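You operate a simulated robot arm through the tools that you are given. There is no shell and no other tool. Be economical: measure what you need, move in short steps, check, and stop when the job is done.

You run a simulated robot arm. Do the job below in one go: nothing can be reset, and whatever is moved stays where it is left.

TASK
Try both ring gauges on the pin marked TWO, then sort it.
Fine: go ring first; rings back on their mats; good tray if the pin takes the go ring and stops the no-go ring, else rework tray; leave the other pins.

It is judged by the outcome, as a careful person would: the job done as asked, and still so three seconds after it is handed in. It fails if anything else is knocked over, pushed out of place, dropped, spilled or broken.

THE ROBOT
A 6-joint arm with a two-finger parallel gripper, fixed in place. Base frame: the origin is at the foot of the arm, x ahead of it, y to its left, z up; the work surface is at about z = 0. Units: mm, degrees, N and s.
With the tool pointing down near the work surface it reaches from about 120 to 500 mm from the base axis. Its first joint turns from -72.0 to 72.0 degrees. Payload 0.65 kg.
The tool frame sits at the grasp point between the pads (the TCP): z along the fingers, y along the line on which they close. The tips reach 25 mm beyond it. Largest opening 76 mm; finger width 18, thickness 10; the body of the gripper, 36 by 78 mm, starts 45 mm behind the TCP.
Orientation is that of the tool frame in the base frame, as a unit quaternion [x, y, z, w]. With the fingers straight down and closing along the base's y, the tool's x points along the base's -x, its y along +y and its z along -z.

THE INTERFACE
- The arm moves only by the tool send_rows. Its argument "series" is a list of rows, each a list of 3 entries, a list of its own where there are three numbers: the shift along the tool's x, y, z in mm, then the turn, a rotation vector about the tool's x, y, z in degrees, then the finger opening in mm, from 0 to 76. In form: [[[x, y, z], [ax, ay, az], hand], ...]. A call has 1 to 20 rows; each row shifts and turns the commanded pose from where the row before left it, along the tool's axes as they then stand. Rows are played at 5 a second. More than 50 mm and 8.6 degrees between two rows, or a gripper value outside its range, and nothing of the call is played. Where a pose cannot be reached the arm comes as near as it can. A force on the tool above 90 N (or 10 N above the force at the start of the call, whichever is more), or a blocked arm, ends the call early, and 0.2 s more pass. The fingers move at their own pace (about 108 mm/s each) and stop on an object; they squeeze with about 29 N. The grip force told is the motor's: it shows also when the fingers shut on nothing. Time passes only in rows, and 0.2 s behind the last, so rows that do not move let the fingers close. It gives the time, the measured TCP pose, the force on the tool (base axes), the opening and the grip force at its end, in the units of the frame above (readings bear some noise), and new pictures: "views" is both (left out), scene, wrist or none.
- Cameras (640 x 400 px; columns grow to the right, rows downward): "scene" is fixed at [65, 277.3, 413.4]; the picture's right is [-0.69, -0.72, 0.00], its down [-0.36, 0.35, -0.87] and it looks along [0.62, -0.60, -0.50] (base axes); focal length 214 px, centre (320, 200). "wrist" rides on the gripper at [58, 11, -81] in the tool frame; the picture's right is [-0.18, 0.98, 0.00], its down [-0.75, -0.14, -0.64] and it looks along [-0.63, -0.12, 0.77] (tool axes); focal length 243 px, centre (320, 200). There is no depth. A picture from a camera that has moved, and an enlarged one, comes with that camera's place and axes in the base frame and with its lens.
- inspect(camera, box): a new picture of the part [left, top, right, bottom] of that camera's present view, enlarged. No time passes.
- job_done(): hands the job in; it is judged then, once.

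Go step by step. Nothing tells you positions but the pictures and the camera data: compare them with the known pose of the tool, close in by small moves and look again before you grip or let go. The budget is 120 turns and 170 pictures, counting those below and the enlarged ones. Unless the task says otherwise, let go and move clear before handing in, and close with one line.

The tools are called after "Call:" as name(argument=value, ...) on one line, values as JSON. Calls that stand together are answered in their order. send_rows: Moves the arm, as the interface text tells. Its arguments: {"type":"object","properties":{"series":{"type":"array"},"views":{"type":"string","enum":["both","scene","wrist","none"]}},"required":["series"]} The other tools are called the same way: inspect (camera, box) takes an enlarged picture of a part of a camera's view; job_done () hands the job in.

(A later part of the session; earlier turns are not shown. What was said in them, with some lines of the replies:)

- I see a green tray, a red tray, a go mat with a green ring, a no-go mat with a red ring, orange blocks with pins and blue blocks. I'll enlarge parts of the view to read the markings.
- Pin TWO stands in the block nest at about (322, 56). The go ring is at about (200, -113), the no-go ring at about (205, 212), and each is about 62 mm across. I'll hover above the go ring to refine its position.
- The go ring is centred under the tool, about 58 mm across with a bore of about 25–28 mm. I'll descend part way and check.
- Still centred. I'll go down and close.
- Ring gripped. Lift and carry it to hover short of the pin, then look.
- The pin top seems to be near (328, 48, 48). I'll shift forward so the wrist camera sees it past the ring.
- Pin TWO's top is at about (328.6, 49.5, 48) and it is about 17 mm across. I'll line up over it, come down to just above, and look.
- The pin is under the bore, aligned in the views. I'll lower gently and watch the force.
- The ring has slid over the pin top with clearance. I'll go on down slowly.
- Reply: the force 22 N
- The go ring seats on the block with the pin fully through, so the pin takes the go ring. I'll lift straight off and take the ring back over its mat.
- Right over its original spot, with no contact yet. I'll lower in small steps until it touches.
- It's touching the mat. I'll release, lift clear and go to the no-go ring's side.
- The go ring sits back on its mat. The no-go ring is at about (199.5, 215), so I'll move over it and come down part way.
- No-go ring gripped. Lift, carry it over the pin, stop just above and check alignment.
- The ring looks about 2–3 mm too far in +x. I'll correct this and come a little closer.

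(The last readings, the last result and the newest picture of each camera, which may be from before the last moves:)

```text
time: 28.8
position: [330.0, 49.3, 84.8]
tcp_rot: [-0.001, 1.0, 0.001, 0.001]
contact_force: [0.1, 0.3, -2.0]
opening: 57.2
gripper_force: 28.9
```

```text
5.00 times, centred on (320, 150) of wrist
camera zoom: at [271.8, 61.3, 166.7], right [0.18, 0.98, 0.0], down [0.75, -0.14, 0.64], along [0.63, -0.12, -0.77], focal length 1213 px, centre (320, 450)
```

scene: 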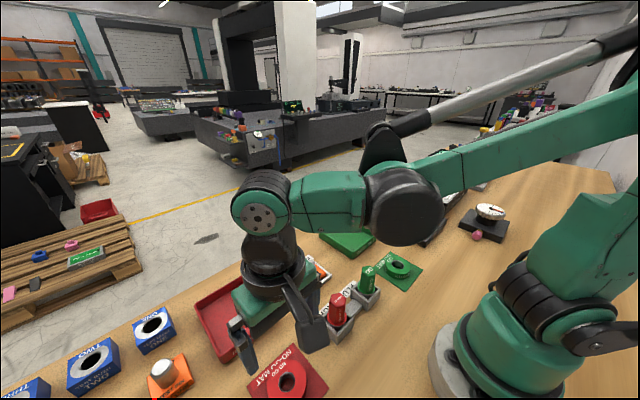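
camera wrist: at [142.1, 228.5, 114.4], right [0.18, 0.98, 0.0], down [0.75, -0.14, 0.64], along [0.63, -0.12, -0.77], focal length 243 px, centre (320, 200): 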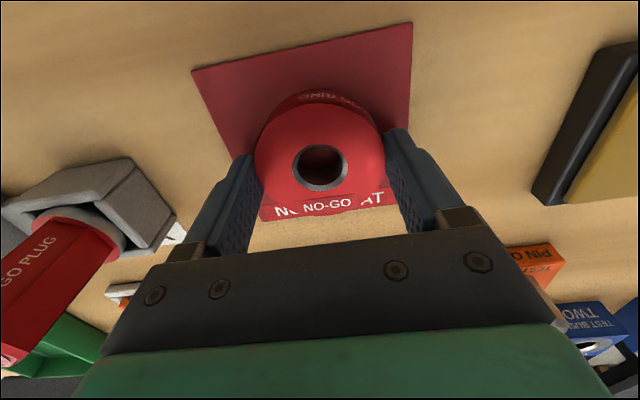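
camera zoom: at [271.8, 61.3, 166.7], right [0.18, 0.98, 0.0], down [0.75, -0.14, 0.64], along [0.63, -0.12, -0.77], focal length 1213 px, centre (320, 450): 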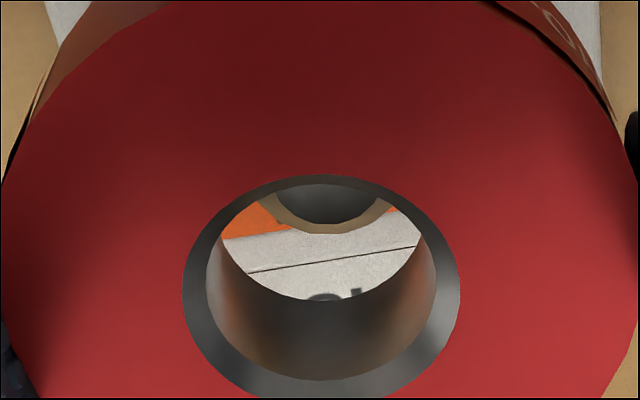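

Call:
send_rows(series=[[[0.8, 0.6, 0], [0, 0, 0], 50], [[0, 0, 3], [0, 0, 0], 50], [[0, 0, 2], [0, 0, 0], 50], [[0, 0, 0], [0, 0, 0], 50]], views="none")

Call:
inspect(camera="scene", box=[270, 220, 350, 280])

Call:
inspect(camera="wrist", box=[270, 110, 370, 190])

```text
time: 29.8
position: [329.1, 49.6, 80.0]
tcp_rot: [-0.001, 1.0, 0.001, 0.001]
contact_force: [-0.3, -0.3, -1.8]
opening: 57.3
gripper_force: 28.6
```

```text
6.67 times, centred on (310, 250) of scene
camera zoom: at [65.0, 277.3, 413.4], right [-0.69, -0.72, 0.0], down [-0.36, 0.35, -0.87], along [0.62, -0.6, -0.5], focal length 1430 px, centre (387, -133)
```

zoom: 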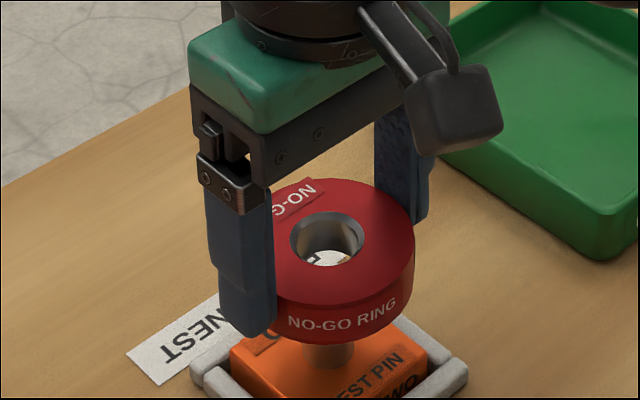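

```text
5.00 times, centred on (320, 150) of wrist
camera zoom: at [271.1, 61.6, 162.4], right [0.18, 0.98, 0.0], down [0.75, -0.14, 0.64], along [0.63, -0.12, -0.77], focal length 1213 px, centre (320, 450)
```

zoom: 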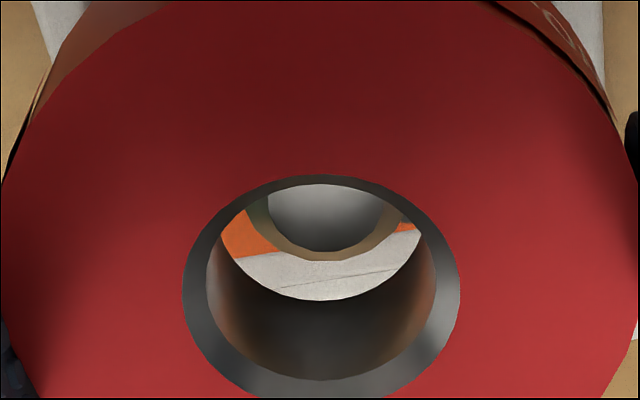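

Bore measures about 20 mm and the pin about 17 mm, so it may pass, but the physical try decides. Lowering gently.

Call:
send_rows(series=[[[0, 0.5, 2], [0, 0, 0], 50], [[0, 0, 2], [0, 0, 0], 50], [[0, 0, 0], [0, 0, 0], 50]], views="none")

Call:
inspect(camera="scene", box=[270, 220, 350, 280])

Call:
inspect(camera="wrist", box=[270, 110, 370, 190])

```text
time: 30.6
position: [328.1, 48.7, 76.1]
tcp_rot: [-0.001, 1.0, 0.001, 0.0]
contact_force: [0.3, 0.3, -1.8]
opening: 57.4
gripper_force: 28.7
```

```text
6.67 times, centred on (310, 250) of scene
camera zoom: at [65.0, 277.3, 413.4], right [-0.69, -0.72, 0.0], down [-0.36, 0.35, -0.87], along [0.62, -0.6, -0.5], focal length 1430 px, centre (387, -133)
```

zoom: 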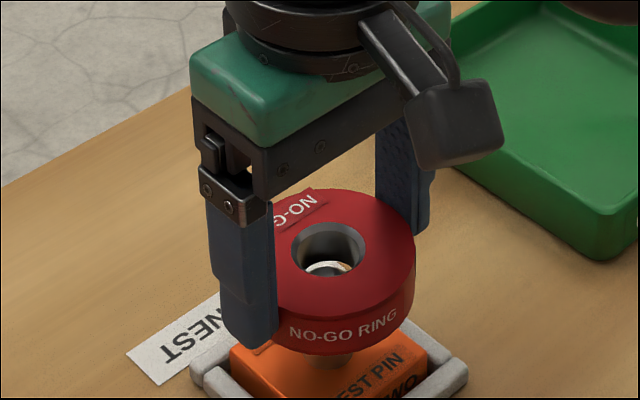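

```text
5.00 times, centred on (320, 150) of wrist
camera zoom: at [270.4, 61.8, 158.1], right [0.18, 0.98, 0.0], down [0.75, -0.14, 0.64], along [0.63, -0.12, -0.77], focal length 1213 px, centre (320, 450)
```

zoom: 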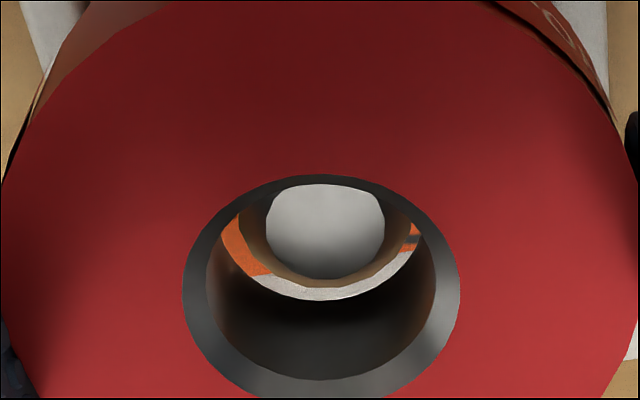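

Call:
send_rows(series=[[[0, 0.3, 2], [0, 0, 0], 50], [[0, 0, 2], [0, 0, 0], 50], [[0, 0, 2], [0, 0, 0], 50], [[0, 0, 0], [0, 0, 0], 50]], views="none")

Call:
inspect(camera="scene", box=[270, 220, 350, 280])

Call:
inspect(camera="wrist", box=[270, 110, 370, 190])

```text
time: 31.6
position: [328.0, 50.1, 70.5]
tcp_rot: [-0.001, 1.0, 0.0, 0.001]
contact_force: [1.7, -1.1, -1.6]
opening: 57.2
gripper_force: 29.0
```

```text
6.67 times, centred on (310, 250) of scene
camera zoom: at [65.0, 277.3, 413.4], right [-0.69, -0.72, 0.0], down [-0.36, 0.35, -0.87], along [0.62, -0.6, -0.5], focal length 1430 px, centre (387, -133)
```

zoom: 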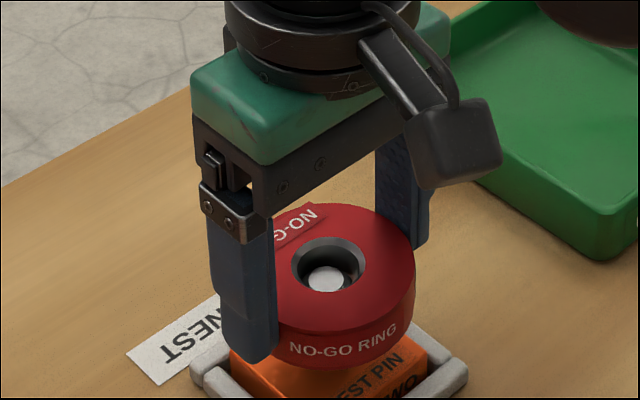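

```text
5.00 times, centred on (320, 150) of wrist
camera zoom: at [269.9, 62.5, 152.2], right [0.18, 0.98, 0.0], down [0.75, -0.14, 0.64], along [0.63, -0.12, -0.76], focal length 1213 px, centre (320, 450)
```

zoom: 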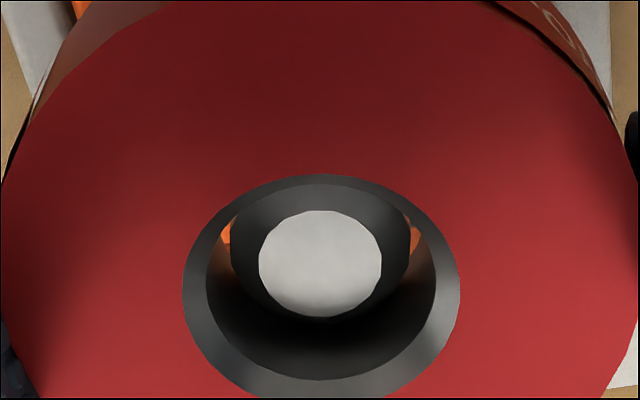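

A slight side touch, so I'll ease +x by 1 mm and continue down.

Call:
send_rows(series=[[[-1, -0.3, 0], [0, 0, 0], 50], [[0, 0, 2], [0, 0, 0], 50], [[0, 0, 2], [0, 0, 0], 50], [[0, 0, 0], [0, 0, 0], 50]], views="none")

Call:
inspect(camera="scene", box=[270, 220, 350, 280])

Call:
inspect(camera="wrist", box=[270, 110, 370, 190])

```text
time: 32.6
position: [328.2, 49.5, 67.0]
tcp_rot: [-0.001, 1.0, 0.002, 0.001]
contact_force: [-0.2, -0.4, -2.8]
opening: 57.4
gripper_force: 29.4
```

```text
6.67 times, centred on (310, 250) of scene
camera zoom: at [65.0, 277.3, 413.4], right [-0.69, -0.72, 0.0], down [-0.36, 0.35, -0.87], along [0.62, -0.6, -0.5], focal length 1430 px, centre (387, -133)
```

zoom: 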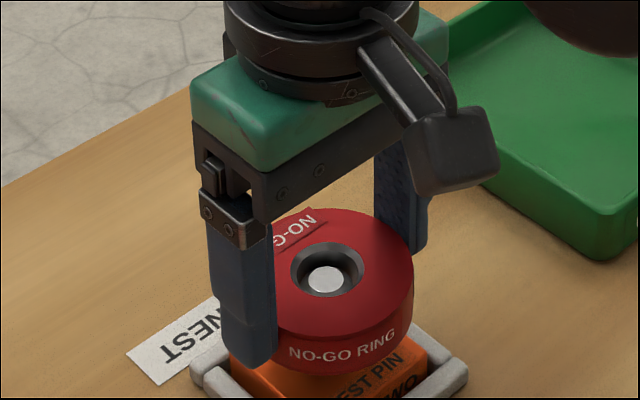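

```text
5.00 times, centred on (320, 150) of wrist
camera zoom: at [271.0, 61.9, 148.6], right [0.18, 0.98, 0.0], down [0.75, -0.14, 0.64], along [0.63, -0.12, -0.77], focal length 1213 px, centre (320, 450)
```

zoom: 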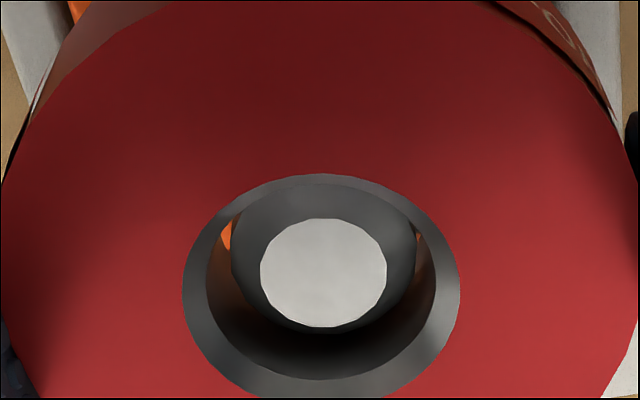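

Call:
send_rows(series=[[[-0.5, 0.2, 2], [0, 0, 0], 50], [[0, 0, 2], [0, 0, 0], 50], [[0, 0, 2], [0, 0, 0], 50], [[0, 0, 0], [0, 0, 0], 50]], views="none")

Call:
inspect(camera="scene", box=[270, 230, 350, 290])

Call:
inspect(camera="wrist", box=[270, 110, 370, 190])

```text
time: 33.6
position: [329.5, 50.6, 60.5]
tcp_rot: [0.0, 1.0, 0.001, 0.001]
contact_force: [0.2, 1.5, -3.1]
opening: 57.3
gripper_force: 28.8
```

```text
6.67 times, centred on (310, 260) of scene
camera zoom: at [65.0, 277.3, 413.4], right [-0.69, -0.72, 0.0], down [-0.36, 0.35, -0.87], along [0.62, -0.6, -0.5], focal length 1430 px, centre (387, -200)
```

zoom: 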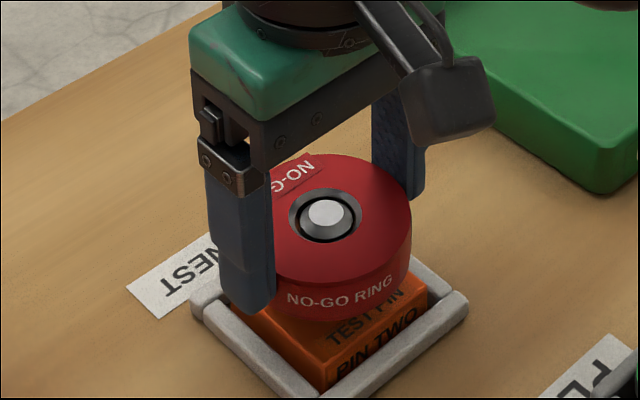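

```text
5.00 times, centred on (320, 150) of wrist
camera zoom: at [271.6, 62.6, 142.7], right [0.18, 0.98, 0.0], down [0.75, -0.14, 0.64], along [0.63, -0.12, -0.77], focal length 1213 px, centre (320, 450)
```

zoom: 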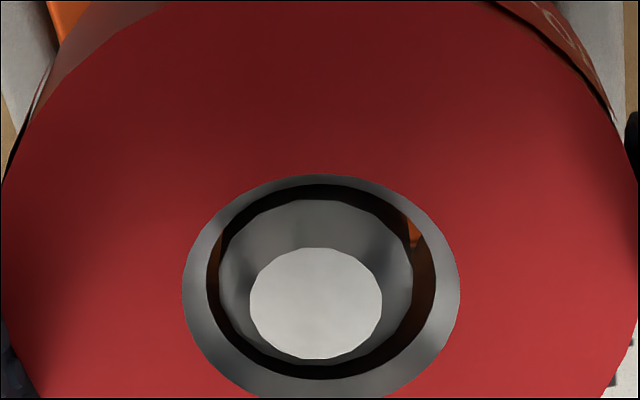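

The pin is passing right through the no-go bore with clearance. I'll continue to seat it.

Call:
send_rows(series=[[[-0.4, -0.4, 2], [0, 0, 0], 50], [[0, 0, 2], [0, 0, 0], 50], [[0, 0, 2], [0, 0, 0], 50], [[0, 0, 2], [0, 0, 0], 50], [[0, 0, 0], [0, 0, 0], 50]], views="none")

Call:
inspect(camera="scene", box=[270, 230, 350, 290])

Call:
inspect(camera="wrist", box=[270, 110, 370, 190])

```text
time: 34.8
position: [329.5, 49.6, 51.6]
tcp_rot: [0.0, 1.0, 0.001, 0.001]
contact_force: [0.1, 0.5, -1.8]
opening: 57.1
gripper_force: 29.0
```

```text
6.67 times, centred on (310, 260) of scene
camera zoom: at [65.0, 277.3, 413.4], right [-0.69, -0.72, 0.0], down [-0.36, 0.35, -0.87], along [0.62, -0.6, -0.5], focal length 1430 px, centre (387, -200)
```

zoom: 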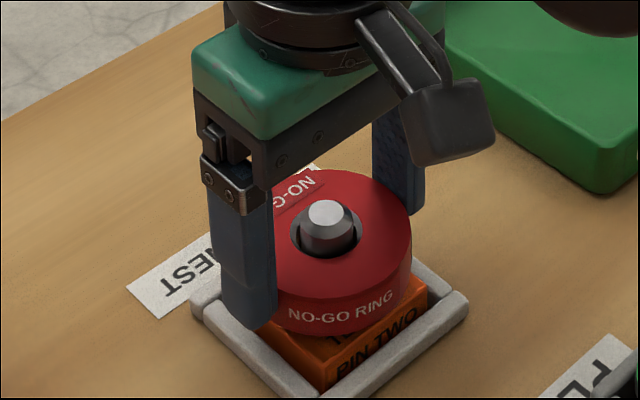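

```text
5.00 times, centred on (320, 150) of wrist
camera zoom: at [272.3, 61.7, 134.2], right [0.18, 0.98, 0.0], down [0.75, -0.14, 0.64], along [0.63, -0.12, -0.77], focal length 1213 px, centre (320, 450)
```

zoom: 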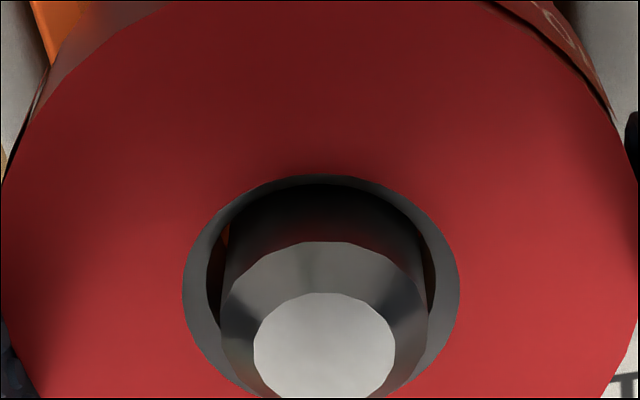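

Call:
send_rows(series=[[[-0.3, 0, 2], [0, 0, 0], 50], [[0, 0, 2], [0, 0, 0], 50], [[0, 0, 2], [0, 0, 0], 50], [[0, 0, 0.7], [0, 0, 0], 50], [[0, 0, 0], [0, 0, 0], 50]], views="none")

Call:
inspect(camera="scene", box=[270, 230, 350, 290])

```text
time: 36.0
position: [329.0, 51.1, 45.0]
tcp_rot: [-0.001, 1.0, 0.001, 0.002]
contact_force: [-0.5, 3.6, 22.7]
opening: 57.6
gripper_force: 29.4
```

```text
6.67 times, centred on (310, 260) of scene
camera zoom: at [64.9, 277.3, 413.4], right [-0.69, -0.72, 0.0], down [-0.36, 0.35, -0.87], along [0.62, -0.6, -0.5], focal length 1430 px, centre (387, -200)
```

zoom: 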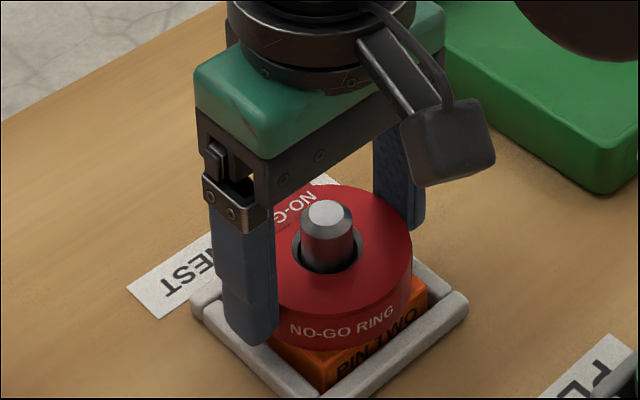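

The no-go ring also seats fully, so the pin is undersize and goes to the rework tray. I'll lift off and return the no-go ring to its mat.

Call:
send_rows(series=[[[0, 0, -10], [0, 0, 0], 50], [[0, 0, -25], [0, 0, 0], 50], [[0, 0, -35], [0, 0, 0], 50], [[0, 0, -35.7], [0, 0, 0], 50], [[25.94, 33.28, 0], [0, 0, 0], 50], [[25.94, 33.28, 0], [0, 0, 0], 50], [[25.94, 33.28, 0], [0, 0, 0], 50], [[25.94, 33.28, 0], [0, 0, 0], 50], [[25.94, 33.28, 0], [0, 0, 0], 50], [[0, 0, 0], [0, 0, 0], 50], [[0, 0, 40], [0, 0, 0], 50], [[0, 0, 40], [0, 0, 0], 50], [[0, 0, 30], [0, 0, 0], 50], [[0, 0, 0], [0, 0, 0], 50]])

```text
time: 39.0
position: [201.2, 215.0, 41.7]
tcp_rot: [-0.001, 1.0, 0.001, 0.001]
contact_force: [0.3, 0.1, -2.4]
opening: 57.3
gripper_force: 28.9
camera wrist: at [142.4, 226.3, 123.1], right [0.18, 0.98, 0.0], down [0.75, -0.14, 0.64], along [0.63, -0.12, -0.77], focal length 243 px, centre (320, 200)
```

scene: 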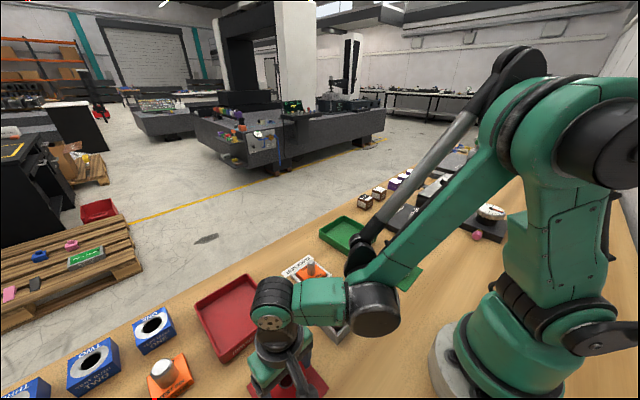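
wrist: 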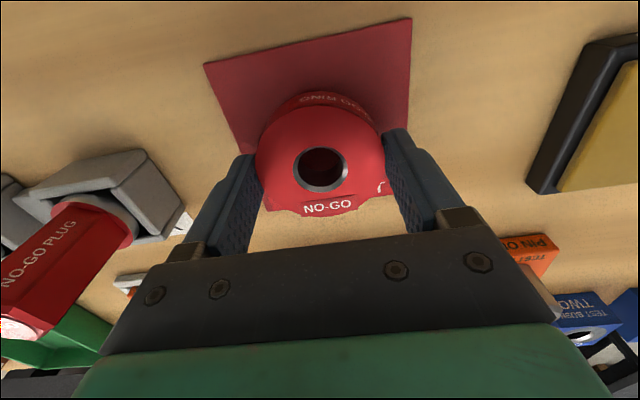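

Call:
send_rows(series=[[[0, 0, 6], [0, 0, 0], 50], [[0, 0, 3], [0, 0, 0], 50], [[0, 0, 0.7], [0, 0, 0], 50], [[0, 0, 0], [0, 0, 0], 50]], views="none")

```text
time: 40.0
position: [201.8, 215.0, 32.8]
tcp_rot: [0.0, 1.0, 0.001, 0.001]
contact_force: [2.1, -2.1, 22.9]
opening: 57.3
gripper_force: 28.7
```

It's resting on the mat. I'll release, rise, and go back over pin TWO with the fingers open.

Call:
send_rows(series=[[[0, 0, 0], [0, 0, 0], 76], [[0, 0, 0], [0, 0, 0], 76], [[0, 0, -10], [0, 0, 0], 76], [[0, 0, -30], [0, 0, 0], 76], [[0, 0, -40], [0, 0, 0], 76], [[0, 0, -40], [0, 0, 0], 76], [[-25.94, -33.28, 0], [0, 0, 0], 76], [[-25.94, -33.28, 0], [0, 0, 0], 50], [[-25.94, -33.28, 0], [0, 0, 0], 50], [[-25.94, -33.28, 0], [0, 0, 0], 50], [[-25.94, -33.28, 0], [0, 0, 0], 50], [[0, 0, 0], [0, 0, 0], 50], [[0, 0, 30], [0, 0, 0], 50], [[0, 0, 0], [0, 0, 0], 50]])

Call:
inspect(camera="scene", box=[180, 200, 440, 400])

```text
time: 43.0
position: [331.5, 48.6, 120.7]
tcp_rot: [-0.001, 1.0, 0.001, 0.001]
contact_force: [0.2, 0.5, 1.1]
opening: 49.7
gripper_force: 0.0
camera wrist: at [272.9, 61.1, 202.8], right [0.18, 0.98, 0.0], down [0.75, -0.14, 0.64], along [0.63, -0.12, -0.77], focal length 243 px, centre (320, 200)
```

scene: 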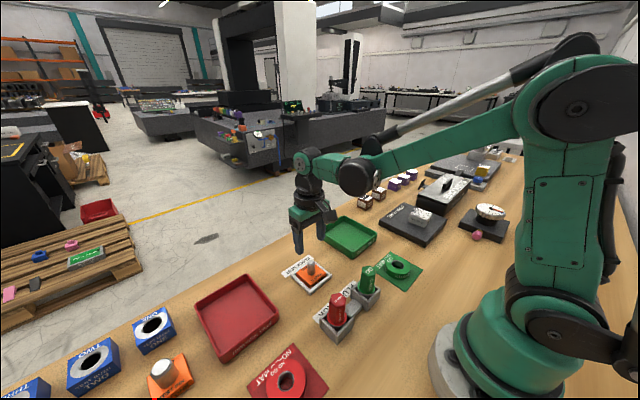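
wrist: 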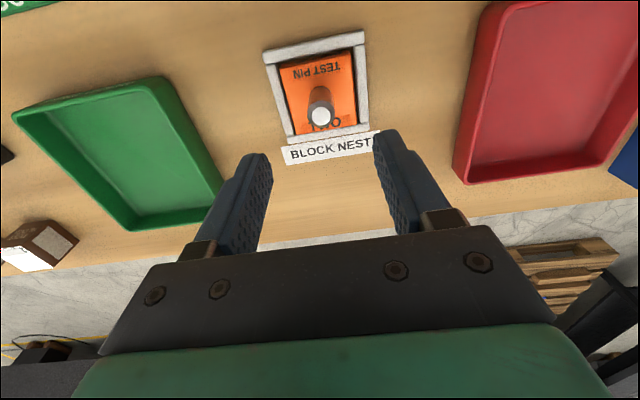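

```text
2.00 times, centred on (310, 300) of scene
camera zoom: at [65.0, 277.3, 413.4], right [-0.69, -0.72, 0.0], down [-0.36, 0.35, -0.87], along [0.62, -0.6, -0.5], focal length 429 px, centre (340, 0)
```

zoom: 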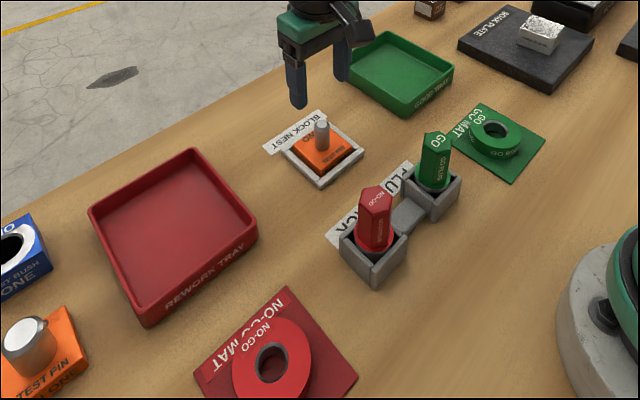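

Both rings are back on their mats and the tool is over the pin. I'll descend around the pin shank and close.

Call:
send_rows(series=[[[0, 0.5, 30], [0, 0, 0], 44], [[0, 0, 30], [0, 0, 0], 44], [[0, 0, 10], [0, 0, 0], 44], [[0, 0, 6.5], [0, 0, 0], 44], [[0, 0, 0], [0, 0, 0], 44]])

Call:
inspect(camera="scene", box=[270, 230, 350, 290])

```text
time: 44.2
position: [331.7, 49.4, 44.8]
tcp_rot: [-0.001, 1.0, 0.001, 0.002]
contact_force: [-0.5, 0.8, 0.0]
opening: 43.9
gripper_force: 0.0
camera wrist: at [273.3, 61.8, 126.9], right [0.18, 0.98, 0.0], down [0.75, -0.14, 0.64], along [0.63, -0.12, -0.77], focal length 243 px, centre (320, 200)
```

scene: 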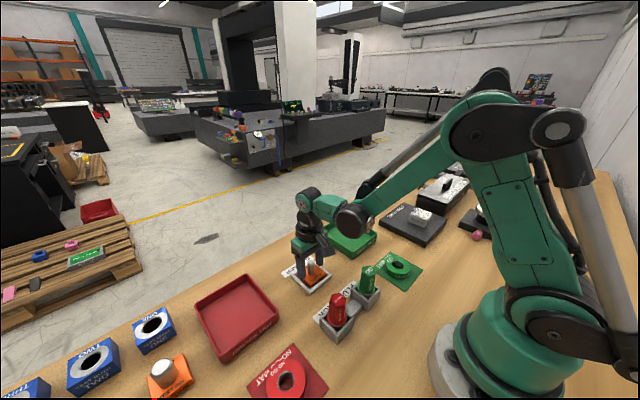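
wrist: 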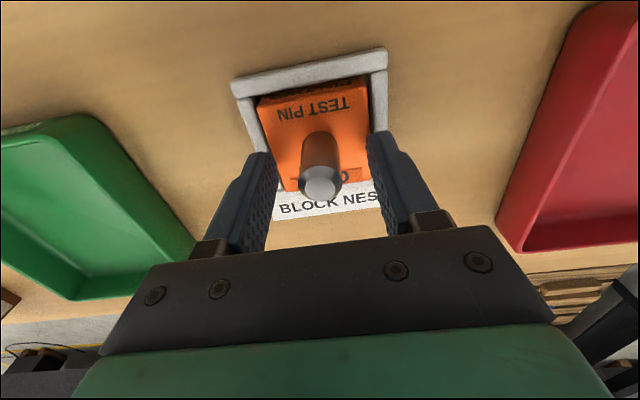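

```text
6.67 times, centred on (310, 260) of scene
camera zoom: at [65.0, 277.3, 413.4], right [-0.69, -0.72, 0.0], down [-0.36, 0.35, -0.87], along [0.62, -0.6, -0.5], focal length 1430 px, centre (387, -200)
```

zoom: 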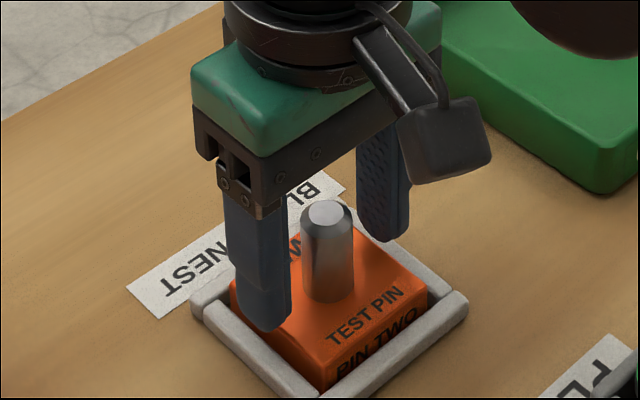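

Call:
send_rows(series=[[[1, 0, 0], [0, 0, 0], 44], [[0, 0, 0], [0, 0, 0], 12], [[0, 0, 0], [0, 0, 0], 12], [[0, 0, 0], [0, 0, 0], 12], [[0, 0, -4], [0, 0, 0], 12], [[0, 0, -6], [0, 0, 0], 12], [[0, 0, 0], [0, 0, 0], 12]])

Call:
inspect(camera="scene", box=[270, 230, 350, 290])

```text
time: 45.8
position: [328.9, 49.5, 54.8]
tcp_rot: [-0.001, 1.0, 0.001, 0.001]
contact_force: [-0.5, -0.9, -4.6]
opening: 16.9
gripper_force: 29.1
camera wrist: at [271.7, 62.2, 137.0], right [0.18, 0.98, 0.0], down [0.75, -0.14, 0.64], along [0.63, -0.12, -0.77], focal length 243 px, centre (320, 200)
```

scene: 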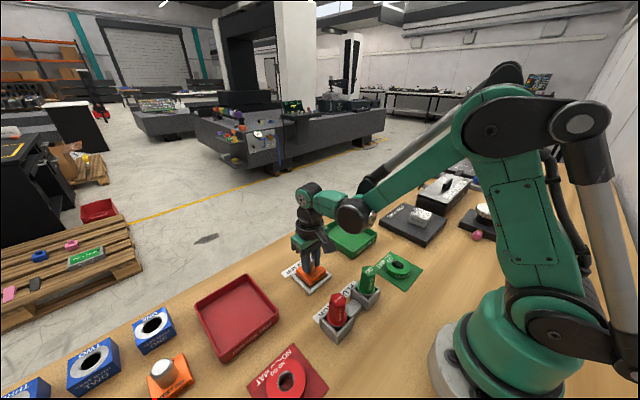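
wrist: 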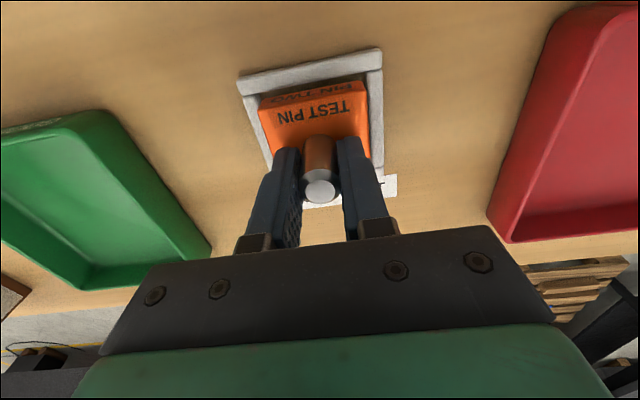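

```text
6.67 times, centred on (310, 260) of scene
camera zoom: at [65.0, 277.3, 413.4], right [-0.69, -0.72, 0.0], down [-0.36, 0.35, -0.87], along [0.62, -0.6, -0.5], focal length 1430 px, centre (387, -200)
```

zoom: 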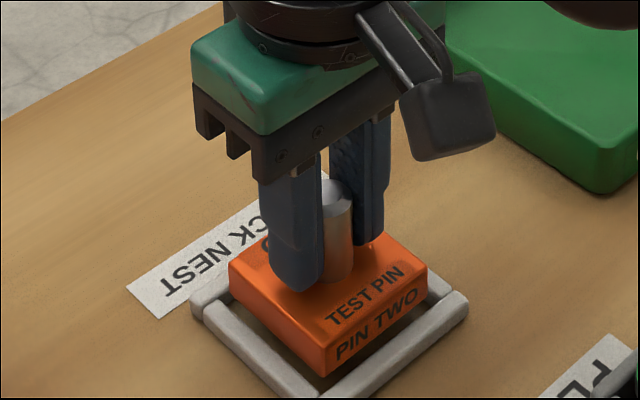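

The block is lifting cleanly, with the pin at 16.9 mm. Raise it and carry it over the rework tray.

Call:
send_rows(series=[[[0, 0, -15], [0, 0, 0], 12], [[0, 0, -30], [0, 0, 0], 12], [[0, 0, -35], [0, 0, 0], 12], [[-5, 35, 0], [0, 0, 0], 12], [[-5, 35, 0], [0, 0, 0], 12], [[-5, 35, 0], [0, 0, 0], 12], [[-5, 35, 0], [0, 0, 0], 12], [[-5, 35, 0], [0, 0, 0], 12], [[0, 0, 0], [0, 0, 0], 12], [[0, 0, 0], [0, 0, 0], 12]])

Call:
inspect(camera="scene", box=[150, 200, 350, 380])

```text
time: 48.0
position: [354.0, 224.7, 136.3]
tcp_rot: [-0.001, 1.0, 0.0, 0.002]
contact_force: [-0.3, 0.2, -3.2]
opening: 17.0
gripper_force: 29.0
camera wrist: at [296.1, 236.9, 217.9], right [0.18, 0.98, 0.0], down [0.75, -0.14, 0.64], along [0.63, -0.12, -0.77], focal length 243 px, centre (320, 200)
```

scene: 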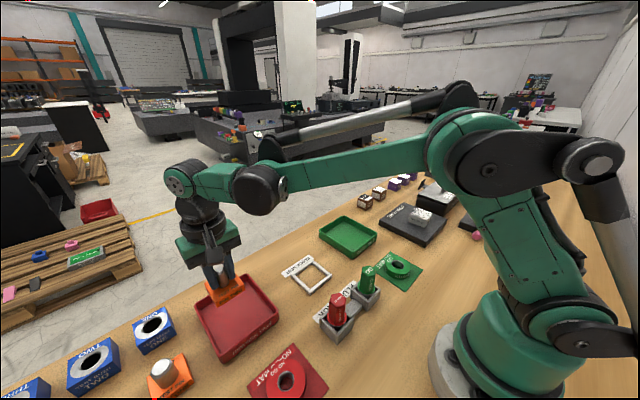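
wrist: 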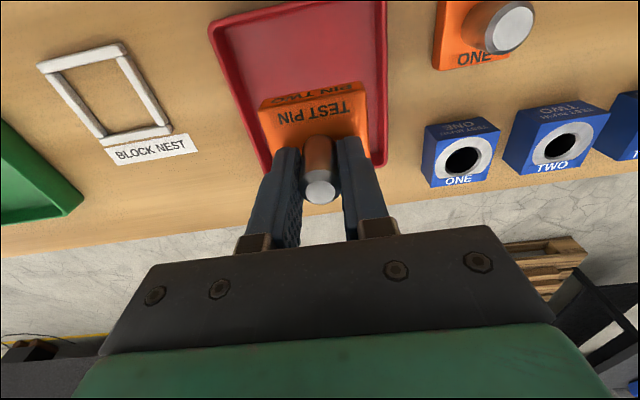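

```text
2.22 times, centred on (250, 290) of scene
camera zoom: at [65.0, 277.3, 413.4], right [-0.69, -0.72, 0.0], down [-0.36, 0.35, -0.87], along [0.62, -0.6, -0.5], focal length 477 px, centre (476, 0)
```

zoom: 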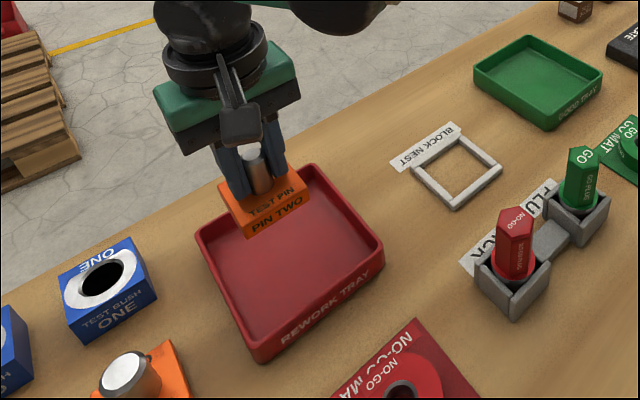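

The tray's centre is at about (360, 219). I'll centre over it and lower to just above its floor.

Call:
send_rows(series=[[[-5, -5, 0], [0, 0, 0], 12], [[0, 0, 30], [0, 0, 0], 12], [[0, 0, 30], [0, 0, 0], 12], [[0, 0, 20], [0, 0, 0], 12], [[0, 0, 0], [0, 0, 0], 12]])

Call:
inspect(camera="scene", box=[180, 250, 300, 370])

```text
time: 49.2
position: [358.8, 220.7, 54.5]
tcp_rot: [-0.001, 1.0, 0.001, 0.0]
contact_force: [0.7, 0.4, -4.4]
opening: 16.6
gripper_force: 29.3
camera wrist: at [301.5, 232.2, 137.1], right [0.18, 0.98, 0.0], down [0.75, -0.14, 0.64], along [0.63, -0.12, -0.77], focal length 243 px, centre (320, 200)
```

scene: 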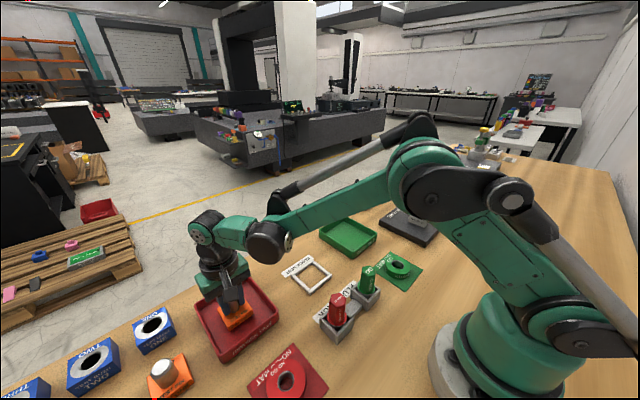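
wrist: 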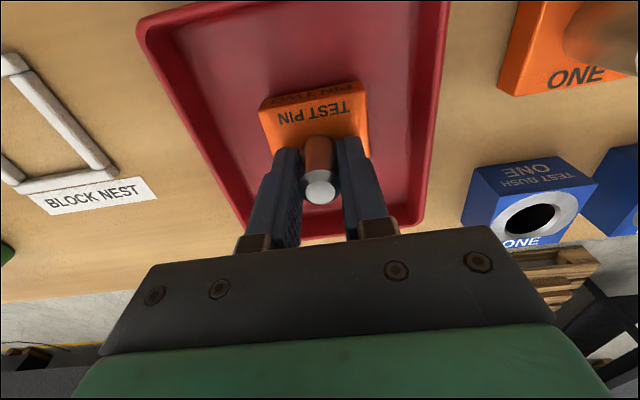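

```text
3.33 times, centred on (240, 310) of scene
camera zoom: at [65.0, 277.3, 413.4], right [-0.69, -0.72, 0.0], down [-0.36, 0.35, -0.87], along [0.62, -0.6, -0.5], focal length 715 px, centre (587, -167)
```

zoom: 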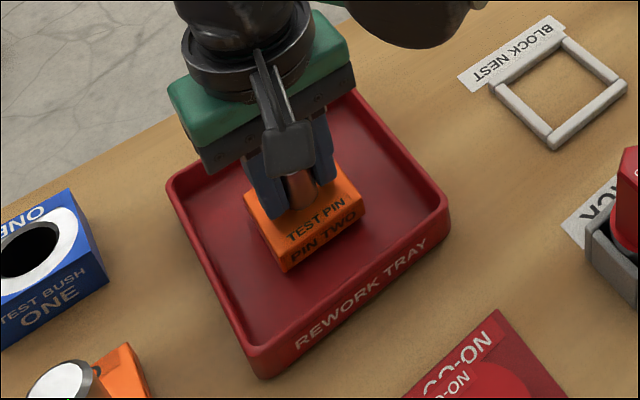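

Well inside the tray. I'll lower it gently until it touches the floor.

Call:
send_rows(series=[[[0, 0, 2], [0, 0, 0], 12], [[0, 0, 2], [0, 0, 0], 12], [[0, 0, 1], [0, 0, 0], 12], [[0, 0, 0], [0, 0, 0], 12]], views="none")

```text
time: 50.2
position: [360.0, 220.2, 51.0]
tcp_rot: [-0.001, 1.0, 0.0, 0.002]
contact_force: [-0.2, 0.1, -3.8]
opening: 17.1
gripper_force: 28.9
```

Call:
send_rows(series=[[[0, 0, 1], [0, 0, 0], 12], [[0, 0, 0.7], [0, 0, 0], 12], [[0, 0, 0], [0, 0, 0], 12]], views="none")

```text
time: 51.0
position: [360.1, 220.3, 48.6]
tcp_rot: [0.0, 1.0, 0.0, 0.0]
contact_force: [-0.3, -6.9, 23.1]
opening: 16.9
gripper_force: 29.1
```

It's touching the tray floor. Release, move straight up, and check.

Call:
send_rows(series=[[[0, 0, -0.5], [0, 0, 0], 12], [[0, 0, 0], [0, 0, 0], 44], [[0, 0, 0], [0, 0, 0], 44], [[0, 0, -10], [0, 0, 0], 44], [[0, 0, -30], [0, 0, 0], 44], [[0, 0, -40], [0, 0, 0], 44], [[0, 0, -40], [0, 0, 0], 44], [[10, -45, 0], [0, 0, 0], 44], [[10, -45, 0], [0, 0, 0], 44], [[10, -45, 0], [0, 0, 0], 44], [[0, 0, 0], [0, 0, 0], 44]])

Call:
inspect(camera="scene", box=[140, 220, 440, 400])

```text
time: 53.4
position: [330.5, 84.4, 169.4]
tcp_rot: [0.0, 1.0, 0.0, 0.001]
contact_force: [0.5, -0.2, 0.5]
opening: 44.1
gripper_force: 0.1
camera wrist: at [271.4, 97.6, 250.8], right [0.18, 0.98, 0.0], down [0.75, -0.14, 0.64], along [0.63, -0.12, -0.77], focal length 243 px, centre (320, 200)
```

scene: 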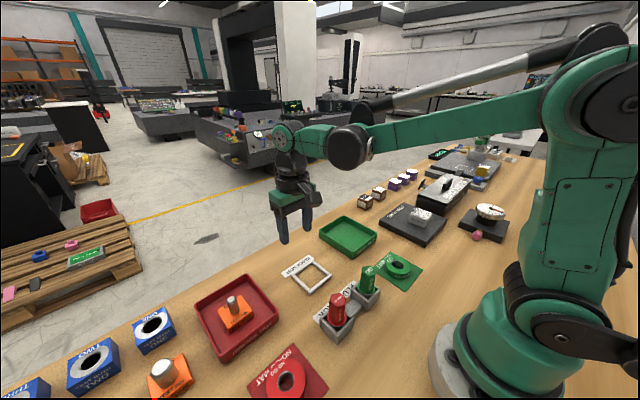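
wrist: 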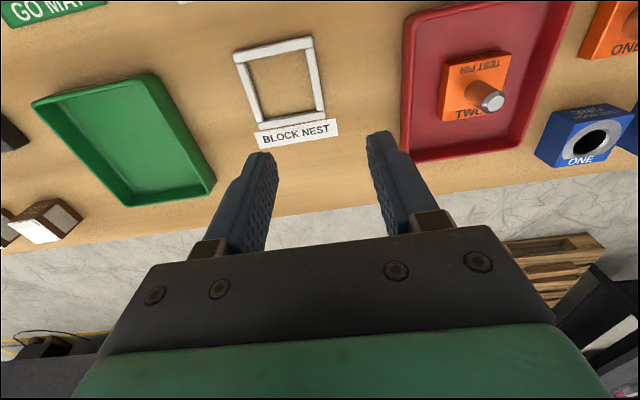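

```text
2.13 times, centred on (290, 310) of scene
camera zoom: at [65.0, 277.3, 413.4], right [-0.69, -0.72, 0.0], down [-0.36, 0.35, -0.87], along [0.62, -0.6, -0.5], focal length 458 px, centre (384, -35)
```

zoom: 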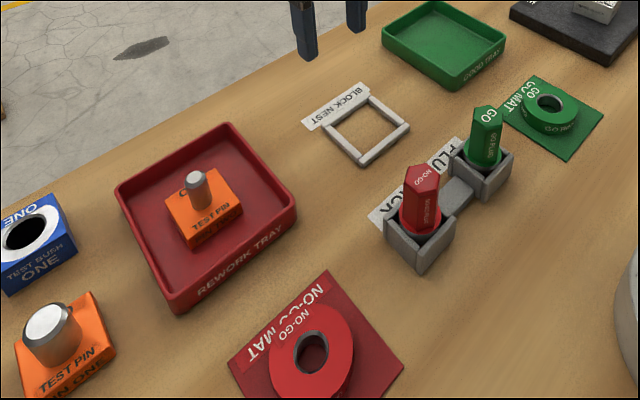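

Pin TWO stands upright in the rework tray and both rings are on their mats. Nothing else has moved and the arm is clear, so I'm handing in.

Call:
job_done()

```text
The job is handed in.
```

Pin TWO is in the rework tray because it took the go ring but also passed the no-go ring; both rings are back on their mats.
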